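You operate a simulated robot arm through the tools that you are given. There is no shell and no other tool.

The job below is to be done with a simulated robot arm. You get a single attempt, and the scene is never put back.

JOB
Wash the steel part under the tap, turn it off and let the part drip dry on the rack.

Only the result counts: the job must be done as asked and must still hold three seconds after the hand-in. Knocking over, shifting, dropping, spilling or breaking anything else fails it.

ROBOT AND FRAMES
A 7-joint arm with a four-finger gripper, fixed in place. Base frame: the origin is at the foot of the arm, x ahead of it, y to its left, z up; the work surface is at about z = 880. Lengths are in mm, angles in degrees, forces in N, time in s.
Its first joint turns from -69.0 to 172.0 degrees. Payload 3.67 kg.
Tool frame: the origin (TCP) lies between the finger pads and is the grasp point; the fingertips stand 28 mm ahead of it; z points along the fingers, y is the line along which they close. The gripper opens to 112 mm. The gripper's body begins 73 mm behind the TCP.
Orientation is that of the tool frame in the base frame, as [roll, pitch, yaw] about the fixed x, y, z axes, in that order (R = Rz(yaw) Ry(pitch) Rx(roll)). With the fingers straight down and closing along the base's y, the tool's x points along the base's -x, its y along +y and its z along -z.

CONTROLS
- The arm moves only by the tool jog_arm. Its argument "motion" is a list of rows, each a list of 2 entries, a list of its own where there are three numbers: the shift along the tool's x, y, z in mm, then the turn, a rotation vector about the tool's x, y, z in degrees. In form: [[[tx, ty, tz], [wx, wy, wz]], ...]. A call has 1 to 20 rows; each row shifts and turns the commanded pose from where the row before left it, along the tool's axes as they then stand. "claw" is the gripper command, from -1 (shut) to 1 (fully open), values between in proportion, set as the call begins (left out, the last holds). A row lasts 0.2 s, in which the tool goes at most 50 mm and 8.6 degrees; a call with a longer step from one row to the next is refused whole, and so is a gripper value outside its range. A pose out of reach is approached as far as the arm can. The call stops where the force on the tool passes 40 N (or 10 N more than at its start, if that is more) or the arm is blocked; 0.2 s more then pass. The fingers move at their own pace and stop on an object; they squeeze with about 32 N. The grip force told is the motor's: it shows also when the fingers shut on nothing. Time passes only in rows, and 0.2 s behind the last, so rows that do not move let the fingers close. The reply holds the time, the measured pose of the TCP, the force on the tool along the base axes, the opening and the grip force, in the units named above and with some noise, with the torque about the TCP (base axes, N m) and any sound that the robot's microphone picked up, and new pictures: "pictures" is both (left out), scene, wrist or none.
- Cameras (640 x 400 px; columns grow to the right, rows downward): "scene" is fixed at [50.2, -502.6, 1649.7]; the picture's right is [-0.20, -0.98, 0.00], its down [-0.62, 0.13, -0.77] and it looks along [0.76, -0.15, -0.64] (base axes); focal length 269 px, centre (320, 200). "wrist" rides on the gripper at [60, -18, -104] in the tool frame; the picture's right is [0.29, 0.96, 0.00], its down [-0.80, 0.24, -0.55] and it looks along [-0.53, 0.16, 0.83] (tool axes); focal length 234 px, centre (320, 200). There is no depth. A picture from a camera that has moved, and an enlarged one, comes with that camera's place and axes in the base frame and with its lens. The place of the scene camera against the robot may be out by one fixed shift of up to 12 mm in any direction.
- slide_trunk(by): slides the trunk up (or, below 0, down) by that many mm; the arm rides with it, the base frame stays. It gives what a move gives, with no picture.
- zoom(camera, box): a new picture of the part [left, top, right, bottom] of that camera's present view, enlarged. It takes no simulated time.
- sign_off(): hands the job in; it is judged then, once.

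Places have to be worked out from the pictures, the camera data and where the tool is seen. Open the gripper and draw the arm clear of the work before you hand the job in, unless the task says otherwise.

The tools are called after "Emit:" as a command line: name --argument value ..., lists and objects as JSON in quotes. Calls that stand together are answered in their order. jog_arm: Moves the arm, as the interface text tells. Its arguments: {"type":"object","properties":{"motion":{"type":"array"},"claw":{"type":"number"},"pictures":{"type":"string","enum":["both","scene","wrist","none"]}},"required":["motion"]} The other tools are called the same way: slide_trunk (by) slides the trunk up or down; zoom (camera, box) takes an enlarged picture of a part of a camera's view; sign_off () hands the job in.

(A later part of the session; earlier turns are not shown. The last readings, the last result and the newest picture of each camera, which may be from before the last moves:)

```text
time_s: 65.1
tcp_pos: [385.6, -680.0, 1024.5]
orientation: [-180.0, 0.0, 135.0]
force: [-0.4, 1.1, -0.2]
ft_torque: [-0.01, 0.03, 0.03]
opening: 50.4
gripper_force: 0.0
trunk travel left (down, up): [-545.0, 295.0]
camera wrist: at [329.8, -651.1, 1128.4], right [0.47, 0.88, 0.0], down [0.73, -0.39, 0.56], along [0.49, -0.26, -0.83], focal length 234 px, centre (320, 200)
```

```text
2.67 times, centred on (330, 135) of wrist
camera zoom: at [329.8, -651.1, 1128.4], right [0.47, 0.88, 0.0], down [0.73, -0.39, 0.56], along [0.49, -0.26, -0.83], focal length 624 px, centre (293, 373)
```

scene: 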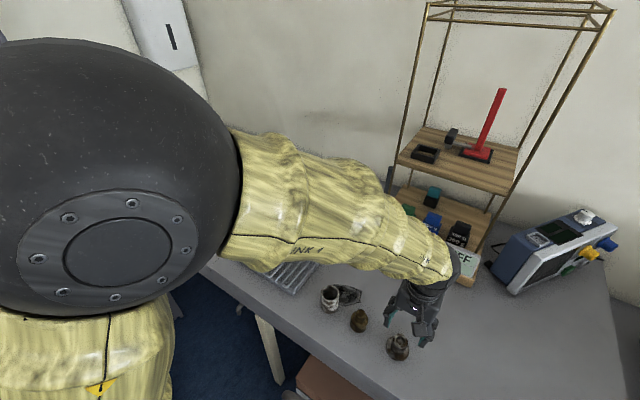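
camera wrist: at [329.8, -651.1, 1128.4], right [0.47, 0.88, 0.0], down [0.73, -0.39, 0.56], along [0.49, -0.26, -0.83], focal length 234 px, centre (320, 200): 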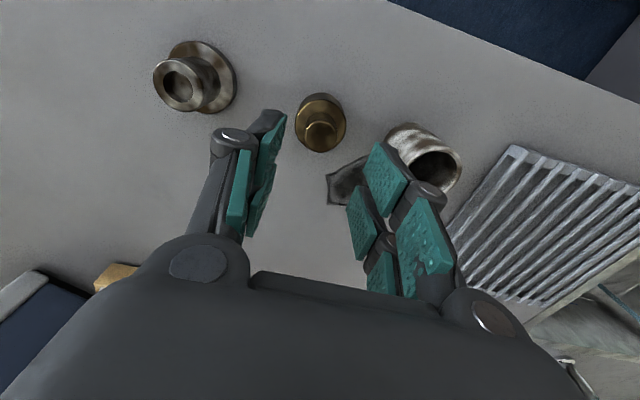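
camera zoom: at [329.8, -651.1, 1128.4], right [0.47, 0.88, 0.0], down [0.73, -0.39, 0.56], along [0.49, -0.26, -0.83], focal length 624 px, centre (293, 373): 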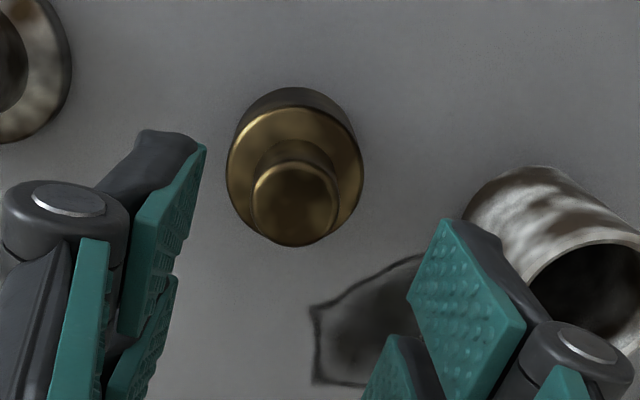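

The stub is within 1–2 mm of the tool axis. I descend so the fingertips end just above the plug's shoulder, then close.

Emit:
jog_arm --motion '[[[0.5, -0.5, 30], [0, 0, 0]], [[0, 0, 30], [0, 0, 0]], [[0, 0, 16], [0, 0, 0]], [[0, 0, 0], [0, 0, 0]]]' --pictures "wrist"

Emit:
jog_arm --motion '[[[0, 0, 0], [0, 0, 0]], [[0, 0, 0], [0, 0, 0]], [[0, 0, 0], [0, 0, 0]]]' --claw -1 --pictures "wrist"

```text
time_s: 66.1
tcp_pos: [384.7, -681.5, 947.8]
orientation: [-180.0, 0.1, 135.1]
force: [0.1, 0.4, 0.0]
ft_torque: [-0.01, 0.0, 0.0]
opening: 50.5
gripper_force: 0.1
trunk travel left (down, up): [-545.0, 295.0]
camera wrist: at [330.0, -651.5, 1051.4], right [0.47, 0.88, 0.0], down [0.73, -0.39, 0.56], along [0.49, -0.26, -0.83], focal length 234 px, centre (320, 200)
```

wrist: 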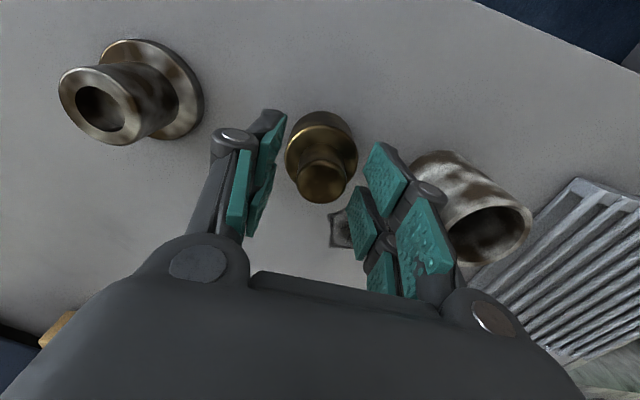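

```text
time_s: 66.9
tcp_pos: [385.9, -681.7, 947.3]
orientation: [-180.0, 0.1, 135.0]
force: [0.0, -0.2, 0.3]
ft_torque: [0.01, 0.02, 0.01]
opening: 25.1
gripper_force: 32.2
trunk travel left (down, up): [-545.0, 295.0]
camera wrist: at [330.1, -651.9, 1051.2], right [0.47, 0.88, 0.0], down [0.73, -0.39, 0.56], along [0.49, -0.26, -0.83], focal length 234 px, centre (320, 200)
```

wrist: 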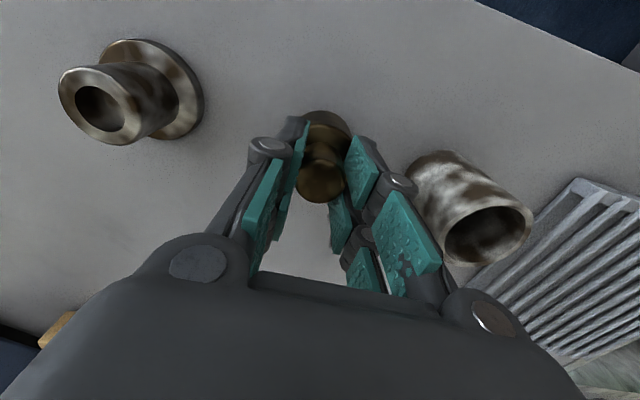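

Gripped on the stub (25 mm). I lift very slowly by 4 mm and read the weight.

Emit:
jog_arm --motion '[[[0, 0, -1], [0, 0, 0]], [[0, 0, -1], [0, 0, 0]], [[0, 0, -1], [0, 0, 0]], [[0, 0, -1], [0, 0, 0]]]' --pictures "none"

Emit:
jog_arm --motion '[[[0, 0, 0], [0, 0, 0]]]' --pictures "none"

Emit:
jog_arm --motion '[[[0, 0, 0], [0, 0, 0]]]' --pictures "wrist"

```text
time_s: 67.9
tcp_pos: [385.8, -680.1, 952.1]
orientation: [180.0, 0.1, 135.0]
force: [0.2, -0.1, -1.3]
ft_torque: [-0.02, -0.02, -0.01]
opening: 25.1
gripper_force: 32.2
trunk travel left (down, up): [-545.0, 295.0]
```

```text
time_s: 68.3
tcp_pos: [385.9, -680.9, 951.8]
orientation: [-179.9, 0.1, 135.0]
force: [-0.4, -0.3, -1.0]
ft_torque: [0.01, 0.01, 0.0]
opening: 25.0
gripper_force: 32.1
trunk travel left (down, up): [-545.0, 295.0]
```

```text
time_s: 68.7
tcp_pos: [385.5, -681.2, 952.2]
orientation: [-180.0, 0.1, 135.0]
force: [0.3, 0.1, -1.6]
ft_torque: [-0.04, 0.01, 0.02]
opening: 25.0
gripper_force: 31.6
trunk travel left (down, up): [-545.0, 295.0]
camera wrist: at [329.5, -651.5, 1055.6], right [0.47, 0.88, 0.0], down [0.73, -0.39, 0.56], along [0.49, -0.26, -0.83], focal length 234 px, centre (320, 200)
```

wrist: 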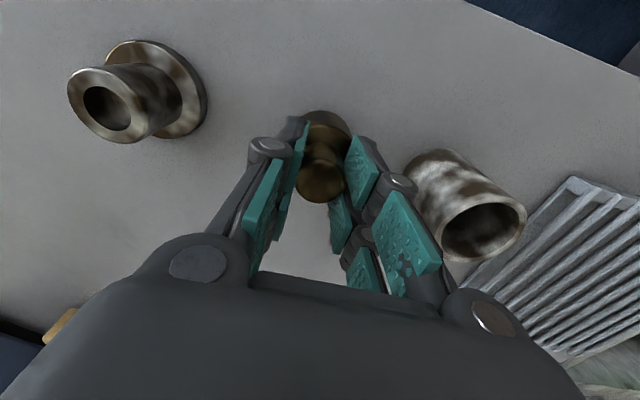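

The brass plug weighs only about 1.3 N, so the weights here are not true to density and the 2 N bush can still be the steel one. I set the plug back down exactly and release.

Emit:
jog_arm --motion '[[[0, 0, 1.2], [0, 0, 0]], [[0, 0, 1.2], [0, 0, 0]], [[0, 0, 1.2], [0, 0, 0]], [[0, 0, 1], [0, 0, 0]]]' --pictures "none"

Emit:
jog_arm --motion '[[[0, 0, 0], [0, 0, 0]], [[0, 0, 0], [0, 0, 0]], [[0, 0, -20], [0, 0, 0]], [[0, 0, -35], [0, 0, 0]], [[0, 0, -35], [0, 0, 0]]]' --claw -0.1 --pictures "wrist"

Emit:
zoom --camera "wrist" --box '[140, 20, 480, 230]'

```text
time_s: 69.7
tcp_pos: [385.8, -680.9, 947.2]
orientation: [180.0, 0.2, 135.1]
force: [1.6, 0.0, 3.0]
ft_torque: [0.01, 0.08, -0.01]
opening: 25.1
gripper_force: 31.7
trunk travel left (down, up): [-545.0, 295.0]
```

```text
time_s: 70.9
tcp_pos: [382.0, -680.6, 1037.1]
orientation: [179.9, 0.1, 135.0]
force: [0.6, 0.0, 0.9]
ft_torque: [-0.04, -0.01, 0.01]
opening: 50.3
gripper_force: 0.1
trunk travel left (down, up): [-545.0, 295.0]
camera wrist: at [326.4, -651.0, 1141.4], right [0.47, 0.88, 0.0], down [0.73, -0.39, 0.56], along [0.49, -0.26, -0.83], focal length 234 px, centre (320, 200)
```

wrist: 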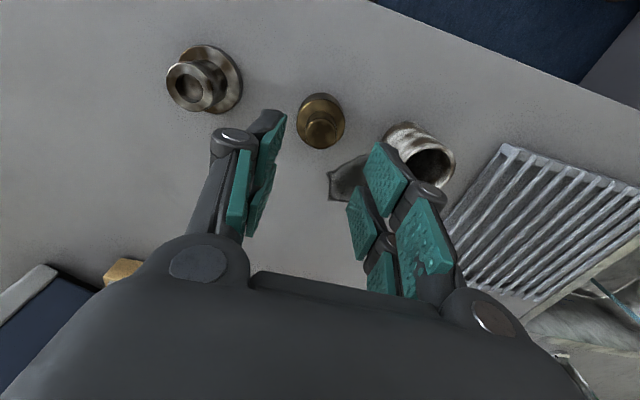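

```text
1.88 times, centred on (310, 125) of wrist
camera zoom: at [326.4, -651.0, 1141.4], right [0.47, 0.88, 0.0], down [0.73, -0.39, 0.56], along [0.49, -0.26, -0.83], focal length 441 px, centre (339, 341)
```

zoom: 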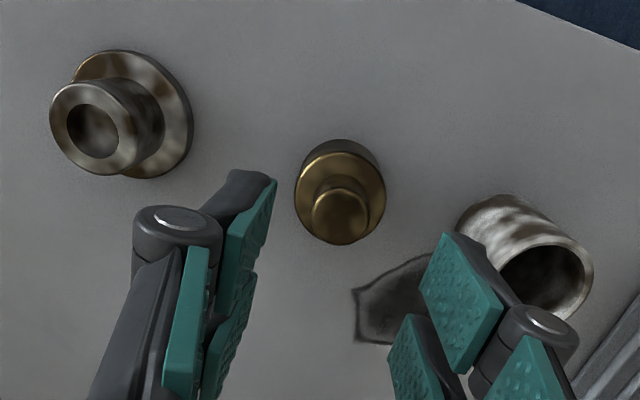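

Emit:
zoom --camera "wrist" --box '[160, 38, 250, 120]'

Emit:
zoom --camera "wrist" --box '[380, 115, 470, 197]'

```text
4.88 times, centred on (205, 79) of wrist
camera zoom: at [326.4, -651.0, 1141.4], right [0.47, 0.88, 0.0], down [0.73, -0.39, 0.56], along [0.49, -0.26, -0.83], focal length 1142 px, centre (881, 790)
```

zoom: 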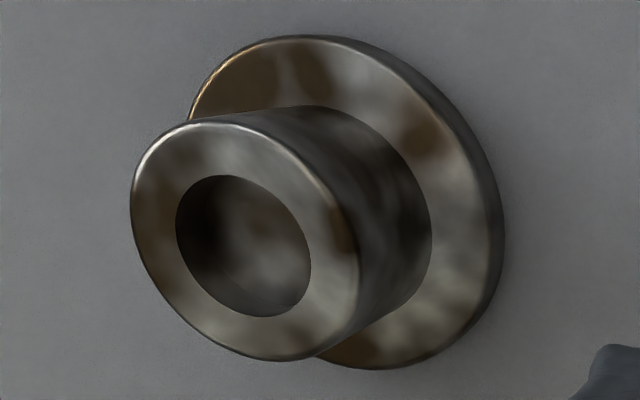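

```text
4.88 times, centred on (425, 156) of wrist
camera zoom: at [326.4, -651.0, 1141.4], right [0.47, 0.88, 0.0], down [0.73, -0.39, 0.56], along [0.49, -0.26, -0.83], focal length 1142 px, centre (-192, 415)
```

zoom: 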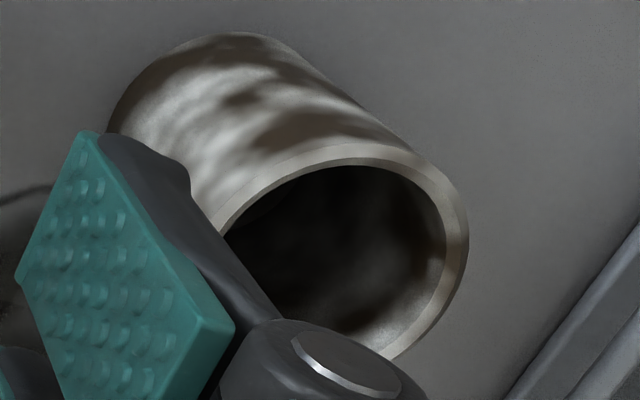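

The bush shows mirror-like metallic reflections on every face while the tube is matte, so I'm confident the bush is the steel part. I go back over it with the fingers at 70 mm.

Emit:
jog_arm --motion '[[[-0.7, -37.2, 0], [0, 0, 0]], [[-0.7, -37.2, 0], [0, 0, 0]], [[-0.7, -37.2, 0], [0, 0, 0]], [[0, 0, 0], [0, 0, 0]]]' --claw 0.25 --pictures "wrist"

Emit:
zoom --camera "wrist" --box '[260, 60, 460, 210]'

```text
time_s: 71.9
tcp_pos: [307.4, -758.8, 1038.0]
orientation: [-179.8, 0.1, 135.1]
force: [0.1, 0.0, 0.0]
ft_torque: [-0.02, 0.02, -0.01]
opening: 69.9
gripper_force: 0.1
trunk travel left (down, up): [-545.0, 295.0]
camera wrist: at [250.8, -728.5, 1141.4], right [0.47, 0.88, 0.0], down [0.73, -0.39, 0.56], along [0.49, -0.26, -0.83], focal length 234 px, centre (320, 200)
```

wrist: 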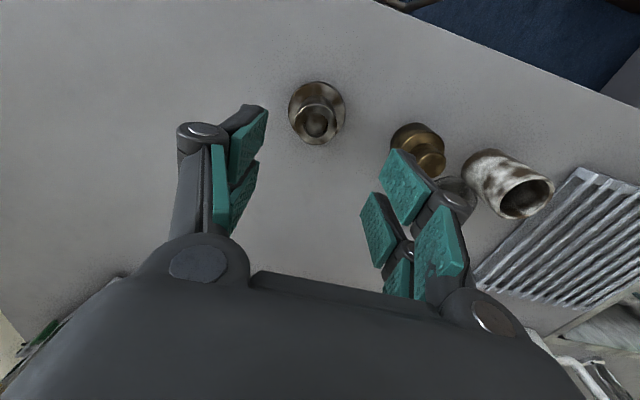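

```text
2.67 times, centred on (360, 135) of wrist
camera zoom: at [250.8, -728.5, 1141.4], right [0.47, 0.88, 0.0], down [0.73, -0.39, 0.56], along [0.49, -0.26, -0.83], focal length 624 px, centre (213, 373)
```

zoom: 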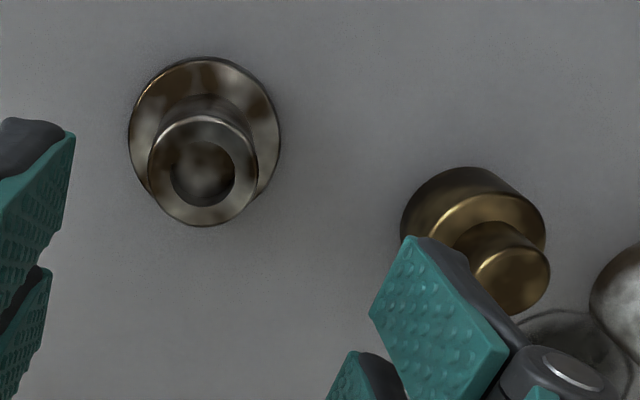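

The stem centre is about 5 mm off the tool axis; I correct that while descending, then close.

Emit:
jog_arm --motion '[[[2.5, -4.2, 35], [0, 0, 0]], [[0, 0, 35], [0, 0, 0]], [[0, 0, 25], [0, 0, 0]], [[0, 0, 13], [0, 0, 0]], [[0, 0, 0], [0, 0, 0]]]' --pictures "wrist"

Emit:
jog_arm --motion '[[[0, 0, 0], [0, 0, 0]], [[0, 0, 0], [0, 0, 0]], [[0, 0, 0], [0, 0, 0]], [[0, 0, 0], [0, 0, 0]]]' --claw -1 --pictures "wrist"

```text
time_s: 73.1
tcp_pos: [305.1, -761.7, 928.7]
orientation: [-180.0, 0.1, 135.0]
force: [0.4, 0.0, 0.8]
ft_torque: [-0.01, -0.02, -0.02]
opening: 70.0
gripper_force: 0.0
trunk travel left (down, up): [-545.0, 295.0]
camera wrist: at [248.1, -732.4, 1032.5], right [0.47, 0.88, 0.0], down [0.73, -0.39, 0.56], along [0.49, -0.26, -0.83], focal length 234 px, centre (320, 200)
```

wrist: 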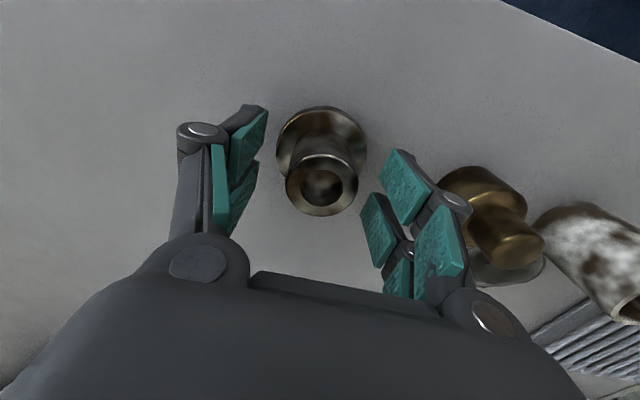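

```text
time_s: 74.1
tcp_pos: [305.3, -762.4, 929.1]
orientation: [-179.9, 0.1, 135.0]
force: [-0.1, 0.1, 0.9]
ft_torque: [-0.01, 0.02, 0.05]
opening: 35.6
gripper_force: 31.7
trunk travel left (down, up): [-545.0, 295.0]
camera wrist: at [248.1, -732.7, 1032.5], right [0.47, 0.88, 0.0], down [0.73, -0.39, 0.56], along [0.49, -0.26, -0.83], focal length 234 px, centre (320, 200)
```

wrist: 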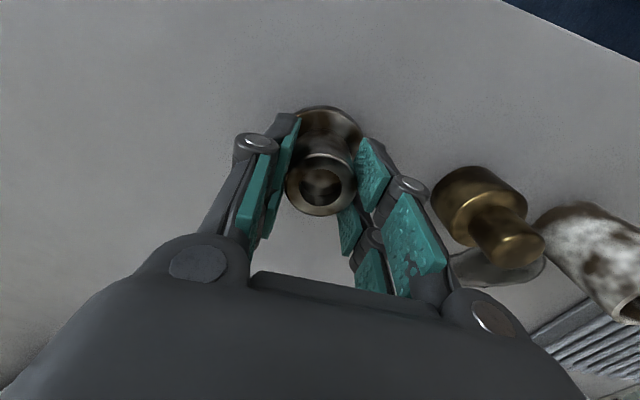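

Gripped again at 35.6 mm. I lift slowly and check that it holds as the steps grow.

Emit:
jog_arm --motion '[[[0, 0, -1], [0, 0, 0]], [[0, 0, -1], [0, 0, 0]], [[0, 0, -1], [0, 0, 0]], [[0, 0, -1], [0, 0, 0]], [[0, 0, -2], [0, 0, 0]], [[0, 0, -2], [0, 0, 0]], [[0, 0, -3], [0, 0, 0]], [[0, 0, -3], [0, 0, 0]], [[0, 0, -4], [0, 0, 0]], [[0, 0, -4], [0, 0, 0]], [[0, 0, -4], [0, 0, 0]], [[0, 0, -4], [0, 0, 0]]]' --pictures "wrist"

```text
time_s: 76.7
tcp_pos: [303.5, -762.2, 959.2]
orientation: [-180.0, 0.1, 135.0]
force: [-0.1, -0.1, -2.4]
ft_torque: [-0.03, -0.02, 0.04]
opening: 35.4
gripper_force: 31.7
trunk travel left (down, up): [-545.0, 295.0]
camera wrist: at [248.0, -733.1, 1062.6], right [0.47, 0.88, 0.0], down [0.73, -0.39, 0.56], along [0.49, -0.26, -0.83], focal length 234 px, centre (320, 200)
```

wrist: 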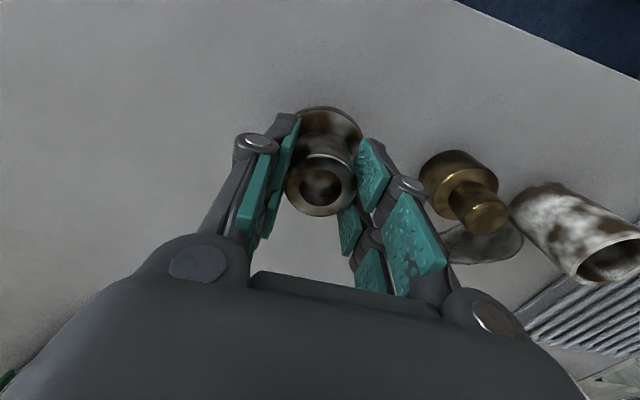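

It holds without slipping (2.4 N, same place in the pads). I continue up to about z 1130 at gentle speed.

Emit:
jog_arm --motion '[[[0, 0, -5], [0, 0, 0]], [[0, 0, -7], [0, 0, 0]], [[0, 0, -10], [0, 0, 0]], [[0, 0, -13], [0, 0, 0]], [[0, 0, -15], [0, 0, 0]], [[0, 0, -15], [0, 0, 0]], [[0, 0, -15], [0, 0, 0]], [[0, 0, -15], [0, 0, 0]], [[0, 0, -15], [0, 0, 0]], [[0, 0, -15], [0, 0, 0]], [[0, 0, -15], [0, 0, 0]], [[0, 0, -15], [0, 0, 0]], [[0, 0, -10], [0, 0, 0]], [[0, 0, -6], [0, 0, 0]], [[0, 0, -3], [0, 0, 0]]]' --pictures "both"

```text
time_s: 79.9
tcp_pos: [303.3, -763.3, 1132.5]
orientation: [-180.0, 0.1, 135.0]
force: [-0.3, 0.1, -1.9]
ft_torque: [0.04, -0.02, 0.0]
opening: 35.5
gripper_force: 32.0
trunk travel left (down, up): [-545.0, 295.0]
camera wrist: at [247.2, -733.8, 1236.8], right [0.47, 0.88, 0.0], down [0.73, -0.39, 0.56], along [0.49, -0.26, -0.83], focal length 234 px, centre (320, 200)
```

scene: 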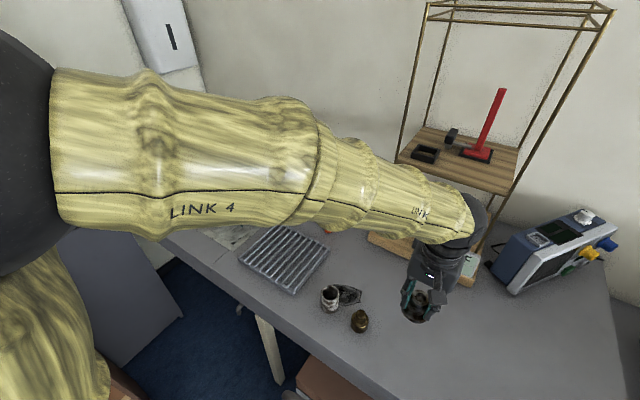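
wrist: 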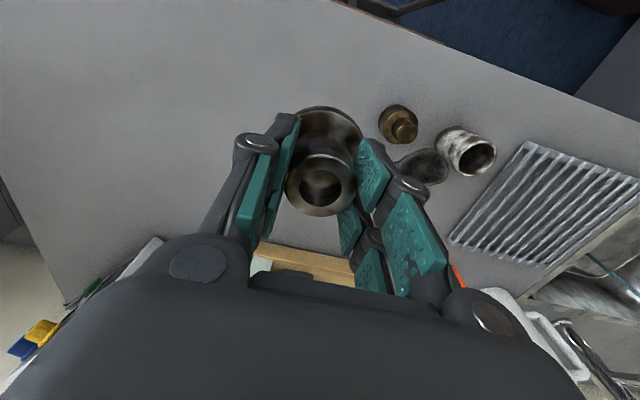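

The part is secure. I carry it back along the same arc toward the sink, rising to about z 1230 at gentle speed.

Emit:
jog_arm --motion '[[[-3, 6, -5], [0, 0, 0]], [[-6, 12, -8], [0, 0, 0]], [[-7.5, 15.5, -10], [0, 0, 0]], [[-7.5, 15.5, -10], [0, 0, 0]], [[-7.5, 15.5, -10], [0, 0, 0]], [[-7.5, 15.5, -10], [0, 0, 0]], [[-7.5, 15.5, -10], [0, 0, 0]], [[-7.5, 15.5, -10], [0, 0, 0]], [[-7.5, 15.5, -10], [0, 0, 0]], [[-6, 12, -8], [0, 0, 0]], [[-4, 9, -5], [0, 0, 0]], [[0, 0, 0], [0, 0, -5]], [[0, 0, 0], [0, 0, -7]], [[0, 0, 0], [0, 0, -7]], [[0, 0, 0], [0, 0, -5]], [[0, 0, 0], [0, 0, -2]]]' --pictures "wrist"

Emit:
jog_arm --motion '[[[-6, 9, 0], [0, 0, 0]], [[-10, 14, 0], [0, 0, 0]], [[-12.9, 18.2, 0], [0, 0, 0]], [[-12.9, 18.2, 0], [0, 0, 0]], [[-12.9, 18.2, 0], [0, 0, 0]], [[-12.9, 18.2, 0], [0, 0, 0]], [[-12.9, 18.2, 0], [0, 0, 0]], [[-12.9, 18.2, 0], [0, 0, 0]], [[-12.9, 18.2, 0], [0, 0, 0]], [[-12.6, 19.8, 0], [0, 0, 0]], [[-12.6, 19.8, 0], [0, 0, 0]], [[-12.6, 19.8, 0], [0, 0, 0]], [[-12.6, 19.8, 0], [0, 0, 0]], [[-12.6, 19.8, 0], [0, 0, 0]], [[-12.6, 19.8, 0], [0, 0, 0]], [[-12.6, 19.8, 0], [0, 0, 0]], [[-9, 14, 0], [0, 0, 0]], [[-5, 8, 0], [0, 0, 0]]]' --pictures "both"

```text
time_s: 83.3
tcp_pos: [458.0, -707.1, 1227.8]
orientation: [-179.9, 0.1, 161.1]
force: [0.9, 0.1, -1.8]
ft_torque: [-0.01, -0.02, 0.0]
opening: 35.3
gripper_force: 31.5
trunk travel left (down, up): [-545.0, 295.0]
camera wrist: at [395.1, -705.8, 1332.1], right [0.04, 1.0, 0.0], down [0.83, -0.03, 0.55], along [0.55, -0.02, -0.83], focal length 234 px, centre (320, 200)
```

wrist: 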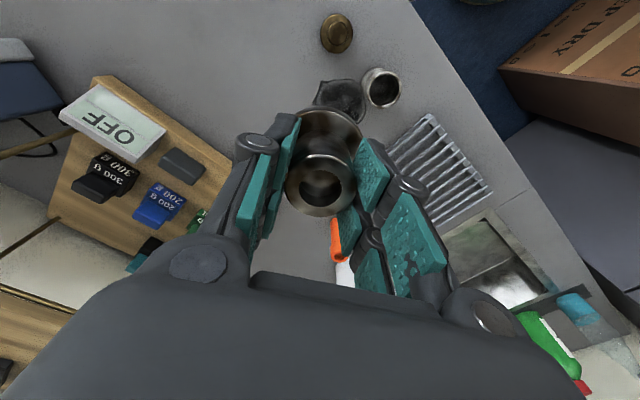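

```text
time_s: 87.1
tcp_pos: [757.1, -483.3, 1227.8]
orientation: [-179.8, 0.0, 161.0]
force: [-0.4, 0.5, -2.3]
ft_torque: [0.0, 0.05, 0.03]
opening: 35.1
gripper_force: 32.3
trunk travel left (down, up): [-545.0, 295.0]
camera wrist: at [694.2, -480.0, 1331.9], right [0.04, 1.0, 0.0], down [0.83, -0.03, 0.55], along [0.55, -0.02, -0.83], focal length 234 px, centre (320, 200)
```

scene: 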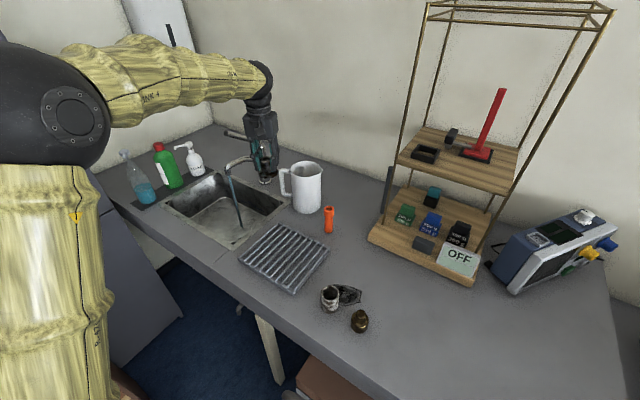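
wrist: 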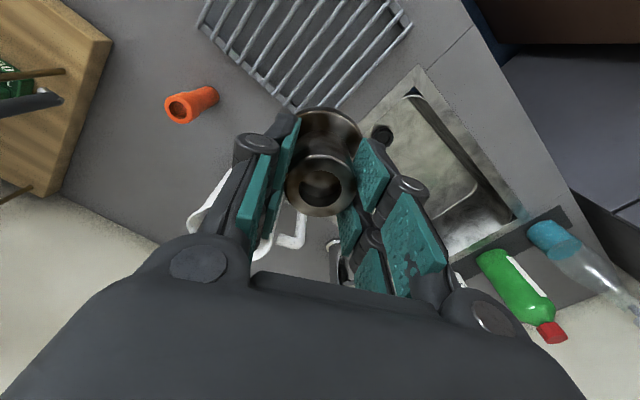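

The part is still secure. I move to a point over the sink about 150 mm short of the stream, then tilt the tool 45° forward.

Emit:
jog_arm --motion '[[[-1, 8, 2], [0, 0, 0]], [[-2, 15, 5], [0, 0, 0]], [[-2.5, 20, 7], [0, 0, 0]], [[-2.5, 20, 7], [0, 0, 0]], [[-2.5, 20, 7], [0, 0, 0]], [[-2.5, 20, 7], [0, 0, 0]], [[-2.5, 20, 7], [0, 0, 0]], [[-2.5, 20, 7], [0, 0, 0]], [[-2.5, 20, 7], [0, 0, 0]], [[-2.5, 20, 7], [0, 0, 0]], [[-2.5, 20, 7], [0, 0, 0]], [[-2.5, 20, 7], [0, 0, 0]], [[-1, 12, 2], [0, 0, 0]]]' --pictures "none"

Emit:
jog_arm --motion '[[[0, 0, 0], [0, -3, 0]], [[0, 0, 0], [0, -6, 0]], [[0, 0, 0], [0, -6, 0]], [[0, 0, 0], [0, -6, 0]], [[0, 0, 0], [0, -6, 0]], [[0, 0, 0], [0, -6, 0]], [[0, 0, 0], [0, -6, 0]], [[0, 0, 0], [0, -4, 0]], [[0, 0, 0], [0, -2, 0]]]' --pictures "both"

```text
time_s: 89.9
tcp_pos: [858.9, -268.4, 1149.2]
orientation: [-179.9, 0.1, 160.9]
force: [-0.3, 0.0, -3.2]
ft_torque: [-0.01, 0.0, -0.03]
opening: 35.1
gripper_force: 31.8
trunk travel left (down, up): [-545.0, 295.0]
```

```text
time_s: 91.9
tcp_pos: [861.3, -268.5, 1148.7]
orientation: [-179.9, 45.1, 161.1]
force: [0.1, 0.9, -2.2]
ft_torque: [0.02, 0.05, 0.0]
opening: 35.0
gripper_force: 32.0
trunk travel left (down, up): [-545.0, 295.0]
camera wrist: at [743.9, -248.5, 1180.5], right [0.12, 0.97, -0.21], down [0.24, 0.17, 0.96], along [0.96, -0.16, -0.21], focal length 234 px, centre (320, 200)
```

scene: 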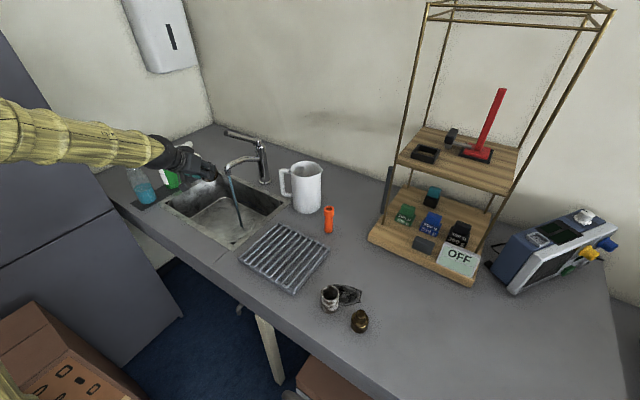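
wrist: 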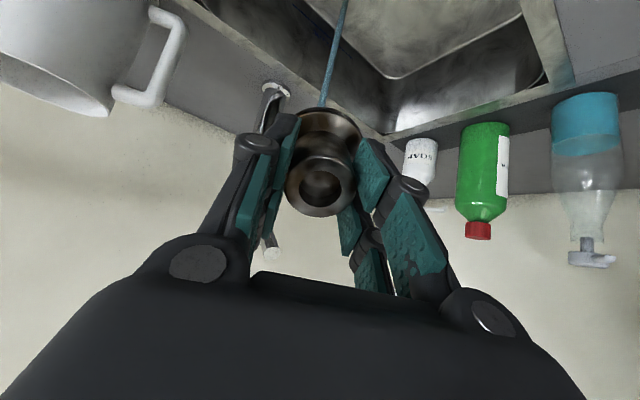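

The stream is visible just beyond the part in the wrist view, consistent with (1003, −316). I lower straight down to about z 985, still short of the water.

Emit:
jog_arm --motion '[[[4, 0, 4], [0, 0, 0]], [[8, 0, 8], [0, 0, 0]], [[10, 0, 10], [0, 0, 0]], [[10, 0, 10], [0, 0, 0]], [[10, 0, 10], [0, 0, 0]], [[10, 0, 10], [0, 0, 0]], [[10, 0, 10], [0, 0, 0]], [[10, 0, 10], [0, 0, 0]], [[10, 0, 10], [0, 0, 0]], [[10, 0, 10], [0, 0, 0]], [[10, 0, 10], [0, 0, 0]], [[8, 0, 8], [0, 0, 0]], [[4, 0, 4], [0, 0, 0]]]' --pictures "both"

```text
time_s: 94.7
tcp_pos: [862.1, -268.4, 987.3]
orientation: [-179.9, 45.2, 161.1]
force: [-0.2, 0.0, -2.2]
ft_torque: [-0.03, 0.04, -0.01]
opening: 35.2
gripper_force: 32.0
trunk travel left (down, up): [-545.0, 295.0]
camera wrist: at [745.5, -248.5, 1019.2], right [0.12, 0.97, -0.21], down [0.24, 0.17, 0.96], along [0.96, -0.16, -0.21], focal length 234 px, centre (320, 200)
```

scene: 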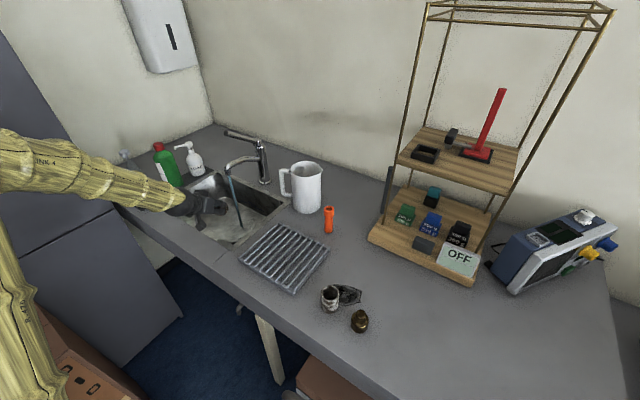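
wrist: 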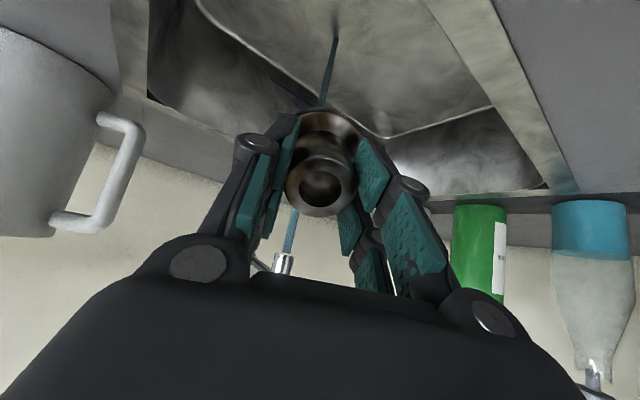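

Everything is lined up: the stream is 149 mm straight ahead of the TCP. I advance 100 mm and drop slightly, then check clearance to the spout.

Emit:
jog_arm --motion '[[[-3, 0, 5], [0, 0, 0]], [[-6, 0, 8], [0, 0, 0]], [[-8, 0, 10], [0, 0, 0]], [[-9, 0, 9.5], [0, 0, 0]], [[-9, 0, 9.5], [0, 0, 0]], [[-9, 0, 9.5], [0, 0, 0]], [[-9, 0, 9.5], [0, 0, 0]], [[-8, 0, 8.5], [0, 0, 0]], [[-5, 0, 5.5], [0, 0, 0]]]' --pictures "both"

Emit:
zoom --camera "scene" --box '[180, 120, 290, 240]'

```text
time_s: 96.7
tcp_pos: [955.6, -301.8, 979.8]
orientation: [-180.0, 45.0, 161.1]
force: [0.8, 0.1, -1.6]
ft_torque: [0.0, 0.03, -0.03]
opening: 35.4
gripper_force: 31.8
trunk travel left (down, up): [-545.0, 295.0]
camera wrist: at [839.6, -281.4, 1012.1], right [0.12, 0.97, -0.21], down [0.24, 0.17, 0.96], along [0.96, -0.16, -0.21], focal length 234 px, centre (320, 200)
```

scene: 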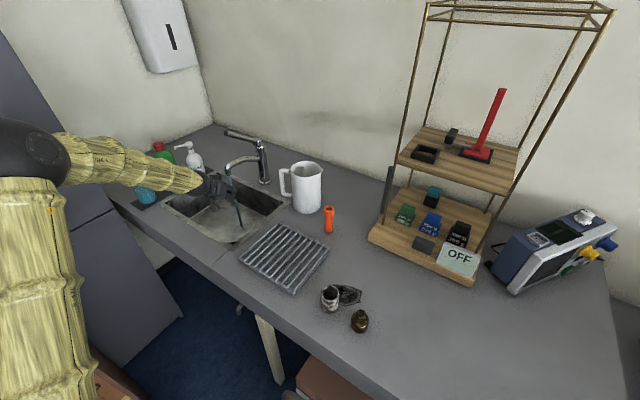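
wrist: 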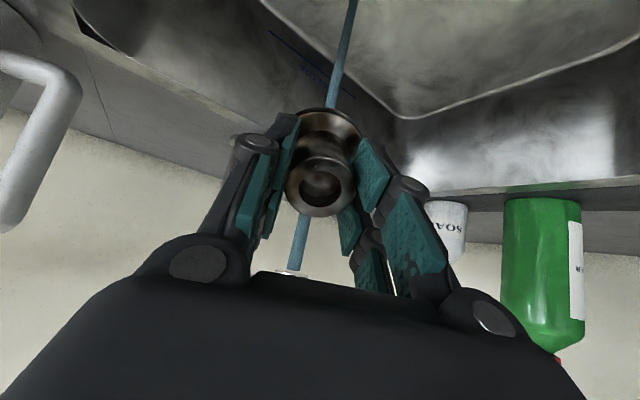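

```text
3.33 times, centred on (235, 180) of scene
camera zoom: at [50.2, -502.6, 1649.7], right [-0.2, -0.98, 0.0], down [-0.62, 0.13, -0.77], along [0.76, -0.15, -0.64], focal length 897 px, centre (603, 267)
```

zoom: 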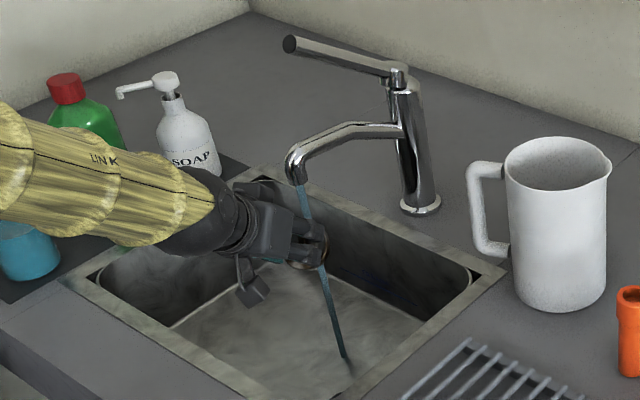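

The stream is centred laterally on the part and about 50 mm ahead of the TCP. I advance 30 mm more so the water falls on the part.

Emit:
jog_arm --motion '[[[-4, 0, 4], [0, 0, 0]], [[-6, 0, 6], [0, 0, 0]], [[-6, 0, 6], [0, 0, 0]], [[-5, 0, 5], [0, 0, 0]], [[0, 0, 0], [0, 0, 0]], [[0, 0, 0], [0, 0, 0]], [[0, 0, 0], [0, 0, 0]]]' --pictures "both"

Emit:
zoom --camera "scene" --box '[200, 150, 270, 220]'

Emit:
zoom --camera "wrist" --box '[240, 60, 420, 260]'

```text
time_s: 98.3
tcp_pos: [983.2, -311.9, 982.1]
orientation: [-179.9, 45.1, 161.1]
force: [0.2, 0.0, -1.9]
ft_torque: [0.02, 0.05, 0.05]
opening: 35.1
gripper_force: 32.0
trunk travel left (down, up): [-545.0, 295.0]
camera wrist: at [866.6, -291.1, 1012.6], right [0.12, 0.97, -0.21], down [0.24, 0.17, 0.96], along [0.96, -0.16, -0.21], focal length 234 px, centre (320, 200)
```

scene: 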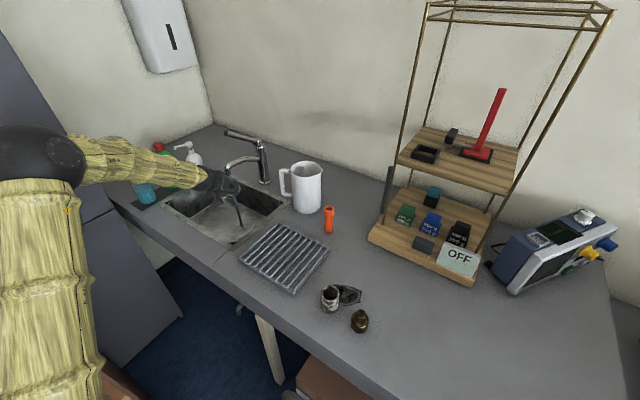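
wrist: 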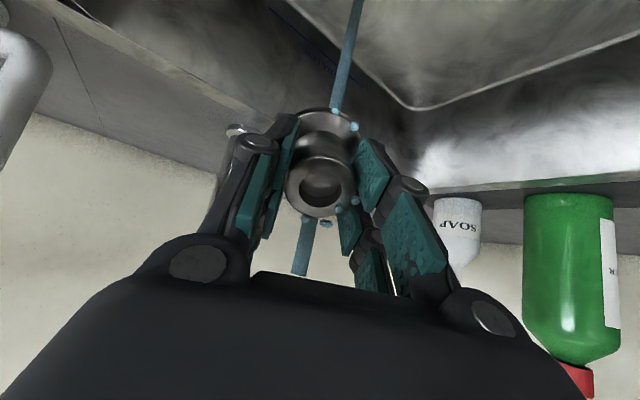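

```text
5.71 times, centred on (235, 185) of scene
camera zoom: at [50.2, -502.6, 1649.7], right [-0.2, -0.98, 0.0], down [-0.62, 0.13, -0.77], along [0.76, -0.15, -0.64], focal length 1538 px, centre (806, 286)
```

zoom: 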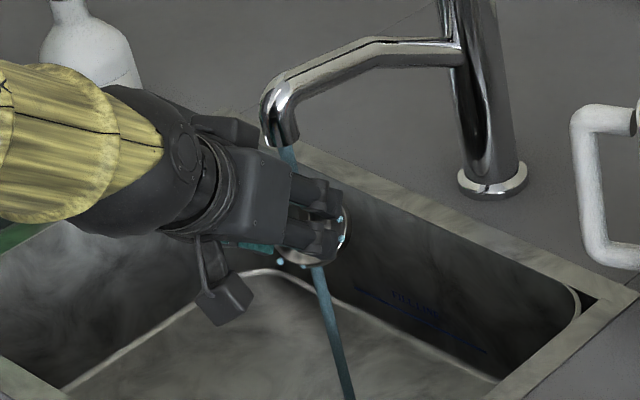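

```text
2.00 times, centred on (330, 160) of wrist
camera zoom: at [866.6, -291.1, 1012.6], right [0.12, 0.97, -0.21], down [0.24, 0.17, 0.96], along [0.96, -0.16, -0.21], focal length 468 px, centre (300, 280)
```

zoom: 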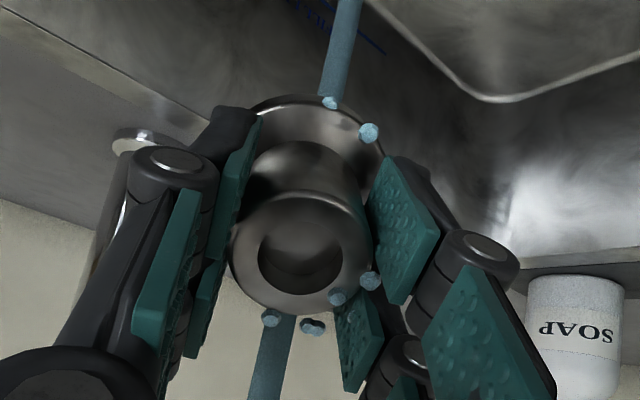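

Water is hitting the part with splashes, and the grime is already disappearing, leaving clean grey steel. I keep it in the stream and move it slowly back and forth and roll it, so every side gets rinsed.

Emit:
jog_arm --motion '[[[-4, 0, 4], [0, 0, 0]], [[0, 0, 0], [0, 0, 0]], [[4, 0, -4], [0, 0, 0]], [[5, 0, -5], [0, 0, 0]], [[3, 0, -3], [0, 0, 0]], [[0, 0, 0], [0, 0, 0]], [[0, 6, 0], [0, 0, 0]], [[0, 0, 0], [0, 0, 0]], [[0, -6, 0], [0, 0, 0]], [[0, -6, 0], [0, 0, 0]], [[0, 0, 0], [0, 0, 0]], [[0, 6, 0], [0, 0, 0]], [[-4, 0, 4], [0, 0, 0]], [[-4, 0, 4], [0, 0, 0]], [[0, 0, 0], [0, 0, 5]], [[0, 0, 0], [0, 0, 6]], [[0, 0, 0], [0, 0, 6]], [[0, 0, 0], [0, 0, 6]], [[0, 0, 0], [0, 0, 5]], [[0, 0, 0], [0, 0, 0]]]' --pictures "both"

Emit:
zoom --camera "wrist" --box '[240, 60, 420, 260]'

```text
time_s: 102.5
tcp_pos: [984.4, -311.7, 982.1]
orientation: [154.8, 38.7, 124.0]
force: [0.7, 0.8, -1.7]
ft_torque: [0.02, 0.08, 0.04]
opening: 35.3
gripper_force: 32.0
trunk travel left (down, up): [-545.0, 295.0]
camera wrist: at [875.7, -262.4, 1011.8], right [0.45, 0.88, 0.14], down [0.12, -0.21, 0.97], along [0.88, -0.42, -0.2], focal length 234 px, centre (320, 200)
```

scene: 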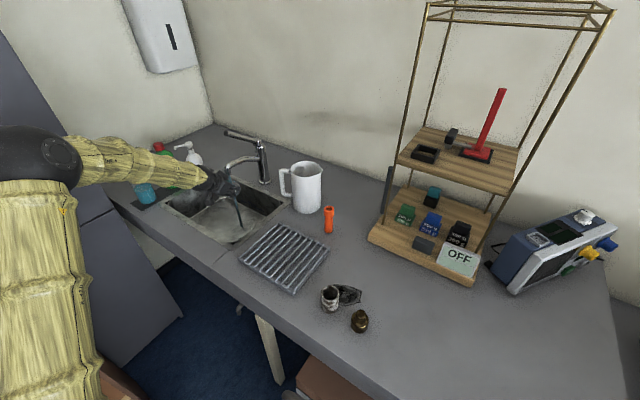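
wrist: 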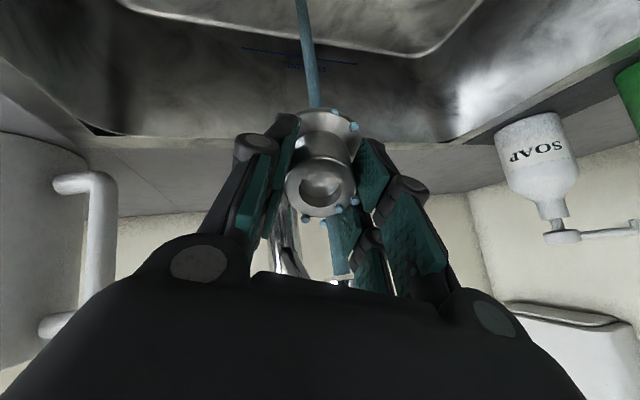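

```text
2.00 times, centred on (330, 160) of wrist
camera zoom: at [875.7, -262.4, 1011.8], right [0.45, 0.88, 0.14], down [0.12, -0.21, 0.97], along [0.88, -0.42, -0.2], focal length 468 px, centre (300, 280)
```

zoom: 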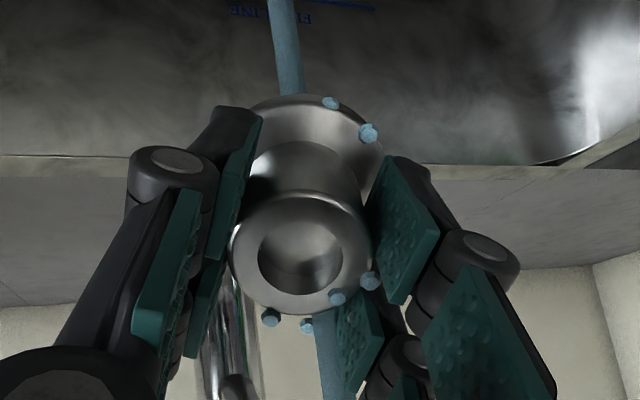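

The part now looks clean and shiny. I roll it the other way for a few more seconds so the opposite flanks are rinsed too.

Emit:
jog_arm --motion '[[[0, 0, 0], [0, 0, -5]], [[0, 0, 0], [0, 0, -7]], [[0, 0, 0], [0, 0, -8]], [[0, 0, 0], [0, 0, -8]], [[0, 0, 0], [0, 0, -8]], [[0, 0, 0], [0, 0, -8]], [[0, 0, 0], [0, 0, -8]], [[0, 0, 0], [0, 0, -4]], [[0, 0, 0], [0, 0, 0]], [[0, 0, 0], [0, 0, 0]], [[0, 0, 0], [0, 0, 0]], [[0, 0, 0], [0, 0, 0]], [[0, 0, 0], [0, 0, 5]], [[0, 0, 0], [0, 0, 6]], [[0, 0, 0], [0, 0, 6]], [[0, 0, 0], [0, 0, 6]], [[0, 0, 0], [0, 0, 5]], [[0, 0, 0], [0, 0, 0]]]' --pictures "both"

Emit:
zoom --camera "wrist" --box '[240, 60, 420, 260]'

Emit:
zoom --camera "scene" --box '[160, 130, 300, 250]'

```text
time_s: 106.3
tcp_pos: [982.2, -310.8, 980.5]
orientation: [-179.9, 45.1, 161.1]
force: [0.1, 0.1, -1.5]
ft_torque: [0.01, 0.0, 0.01]
opening: 35.2
gripper_force: 31.9
trunk travel left (down, up): [-545.0, 295.0]
camera wrist: at [866.3, -290.8, 1012.5], right [0.12, 0.97, -0.2], down [0.24, 0.17, 0.96], along [0.96, -0.16, -0.21], focal length 234 px, centre (320, 200)
```

scene: 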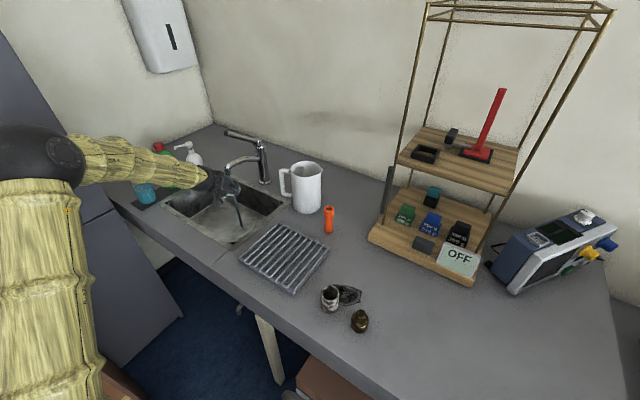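
wrist: 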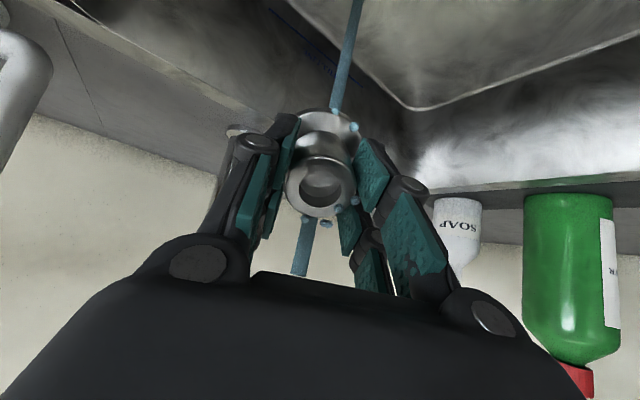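

```text
2.00 times, centred on (330, 160) of wrist
camera zoom: at [866.3, -290.8, 1012.5], right [0.12, 0.97, -0.2], down [0.24, 0.17, 0.96], along [0.96, -0.16, -0.21], focal length 468 px, centre (300, 280)
```

zoom: 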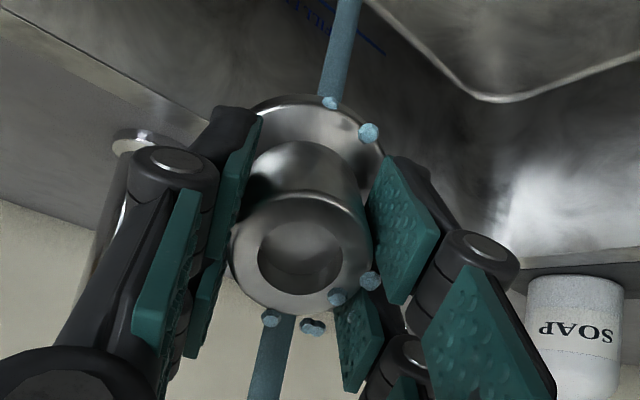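

```text
3.33 times, centred on (230, 190) of scene
camera zoom: at [50.2, -502.6, 1649.7], right [-0.2, -0.98, 0.0], down [-0.62, 0.13, -0.77], along [0.76, -0.15, -0.64], focal length 897 px, centre (620, 233)
```

zoom: 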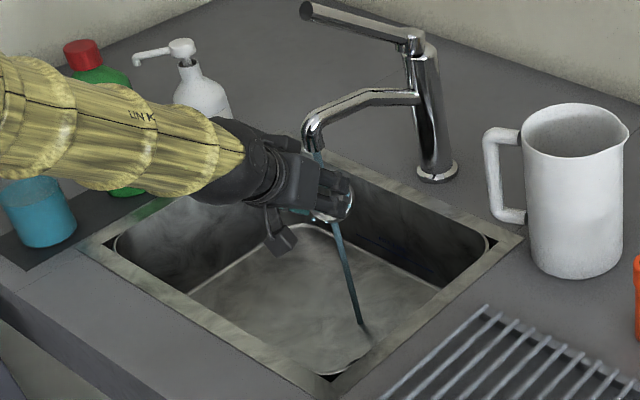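

The part is clean and shining with water drops on it. I back it straight out of the stream, still over the sink, and pause to let it drip.

Emit:
jog_arm --motion '[[[3, 0, -3], [0, 0, 0]], [[6, 0, -6], [0, 0, 0]], [[9, 0, -9], [0, 0, 0]], [[9, 0, -9], [0, 0, 0]], [[9, 0, -9], [0, 0, 0]], [[9, 0, -9], [0, 0, 0]], [[9, 0, -9], [0, 0, 0]], [[9, 0, -9], [0, 0, 0]], [[9, 0, -9], [0, 0, 0]], [[9, 0, -9], [0, 0, 0]], [[6, 0, -6], [0, 0, 0]], [[3, 0, -3], [0, 0, 0]], [[0, 0, 0], [0, 0, 0]], [[0, 0, 0], [0, 0, 0]], [[0, 0, 0], [0, 0, 0]], [[0, 0, 0], [0, 0, 0]], [[0, 0, 0], [0, 0, 0]], [[0, 0, 0], [0, 0, 0]]]' --pictures "both"

Emit:
zoom --camera "wrist" --box '[240, 60, 420, 260]'

```text
time_s: 110.1
tcp_pos: [863.7, -270.3, 982.1]
orientation: [-179.9, 45.3, 161.1]
force: [0.8, -0.3, -1.4]
ft_torque: [0.02, 0.05, -0.01]
opening: 35.1
gripper_force: 32.8
trunk travel left (down, up): [-545.0, 295.0]
camera wrist: at [746.0, -250.5, 1013.2], right [0.12, 0.97, -0.21], down [0.24, 0.17, 0.96], along [0.96, -0.16, -0.21], focal length 234 px, centre (320, 200)
```

scene: 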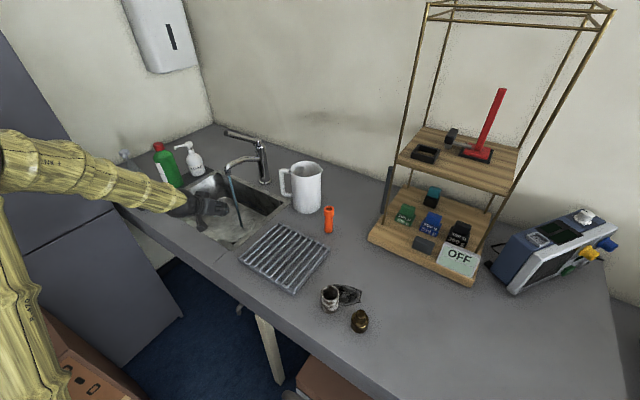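
wrist: 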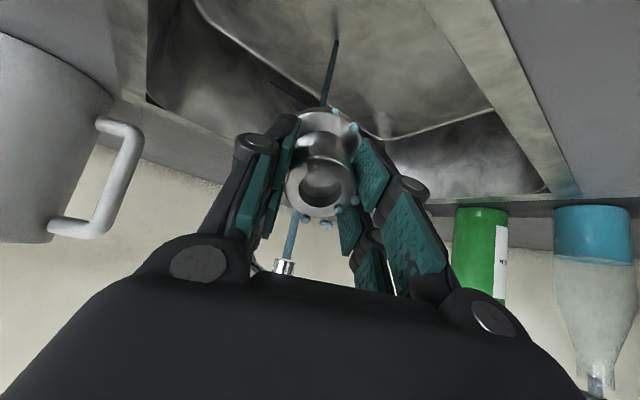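

```text
2.00 times, centred on (330, 160) of wrist
camera zoom: at [746.0, -250.5, 1013.2], right [0.12, 0.97, -0.21], down [0.24, 0.17, 0.96], along [0.96, -0.16, -0.21], focal length 468 px, centre (300, 280)
```

zoom: 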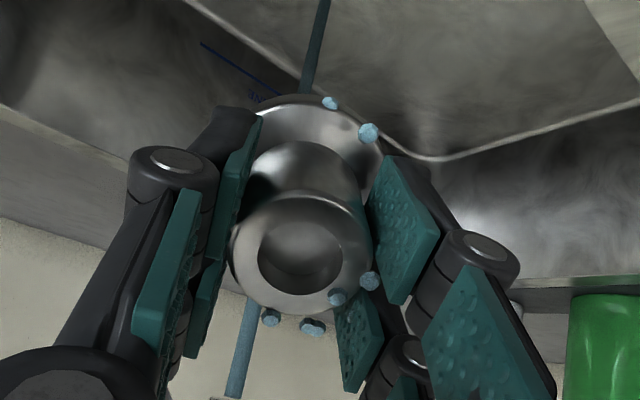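

The part is clean with drops clinging to it. I raise it and pitch the tool back to vertical.

Emit:
jog_arm --motion '[[[-4, 0, -4], [0, 0, 0]], [[-8, 0, -8], [0, 0, 0]], [[-10, 0, -10], [0, 0, 0]], [[-10, 0, -10], [0, 0, 0]], [[-10, 0, -10], [0, 0, 0]], [[-10, 0, -10], [0, 0, 0]], [[-10, 0, -10], [0, 0, 0]], [[-10, 0, -10], [0, 0, 0]], [[-10, 0, -10], [0, 0, 0]], [[-10, 0, -10], [0, 0, 0]], [[-8, 0, -8], [0, 0, 0]], [[-4, 0, -4], [0, 0, 0]]]' --pictures "none"

Emit:
jog_arm --motion '[[[0, 0, 0], [0, 3, 0]], [[0, 0, 0], [0, 6, 0]], [[0, 0, 0], [0, 6, 0]], [[0, 0, 0], [0, 6, 0]], [[0, 0, 0], [0, 6, 0]], [[0, 0, 0], [0, 6, 0]], [[0, 0, 0], [0, 6, 0]], [[0, 0, 0], [0, 4, 0]], [[0, 0, 0], [0, 2, 0]]]' --pictures "both"

```text
time_s: 112.7
tcp_pos: [861.1, -270.3, 1129.2]
orientation: [-179.9, 45.1, 161.1]
force: [-0.6, -0.5, -2.3]
ft_torque: [0.02, -0.01, 0.01]
opening: 35.2
gripper_force: 31.8
trunk travel left (down, up): [-545.0, 295.0]
```

```text
time_s: 114.7
tcp_pos: [862.2, -269.1, 1127.1]
orientation: [-180.0, 0.1, 161.0]
force: [0.4, -0.1, -2.5]
ft_torque: [0.02, -0.01, 0.01]
opening: 35.1
gripper_force: 32.3
trunk travel left (down, up): [-545.0, 295.0]
camera wrist: at [799.7, -267.0, 1232.4], right [0.04, 1.0, 0.0], down [0.83, -0.03, 0.55], along [0.55, -0.02, -0.83], focal length 234 px, centre (320, 200)
```

scene: 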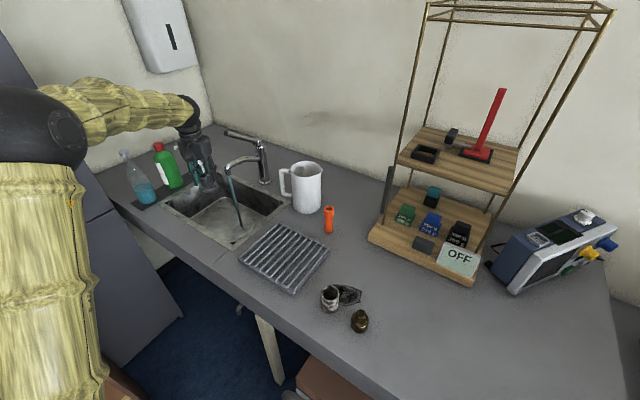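
wrist: 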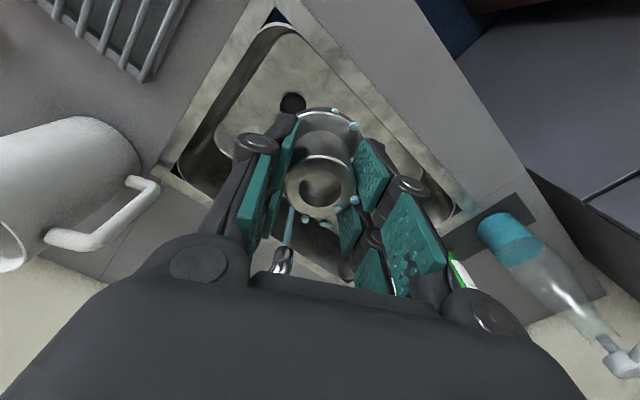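

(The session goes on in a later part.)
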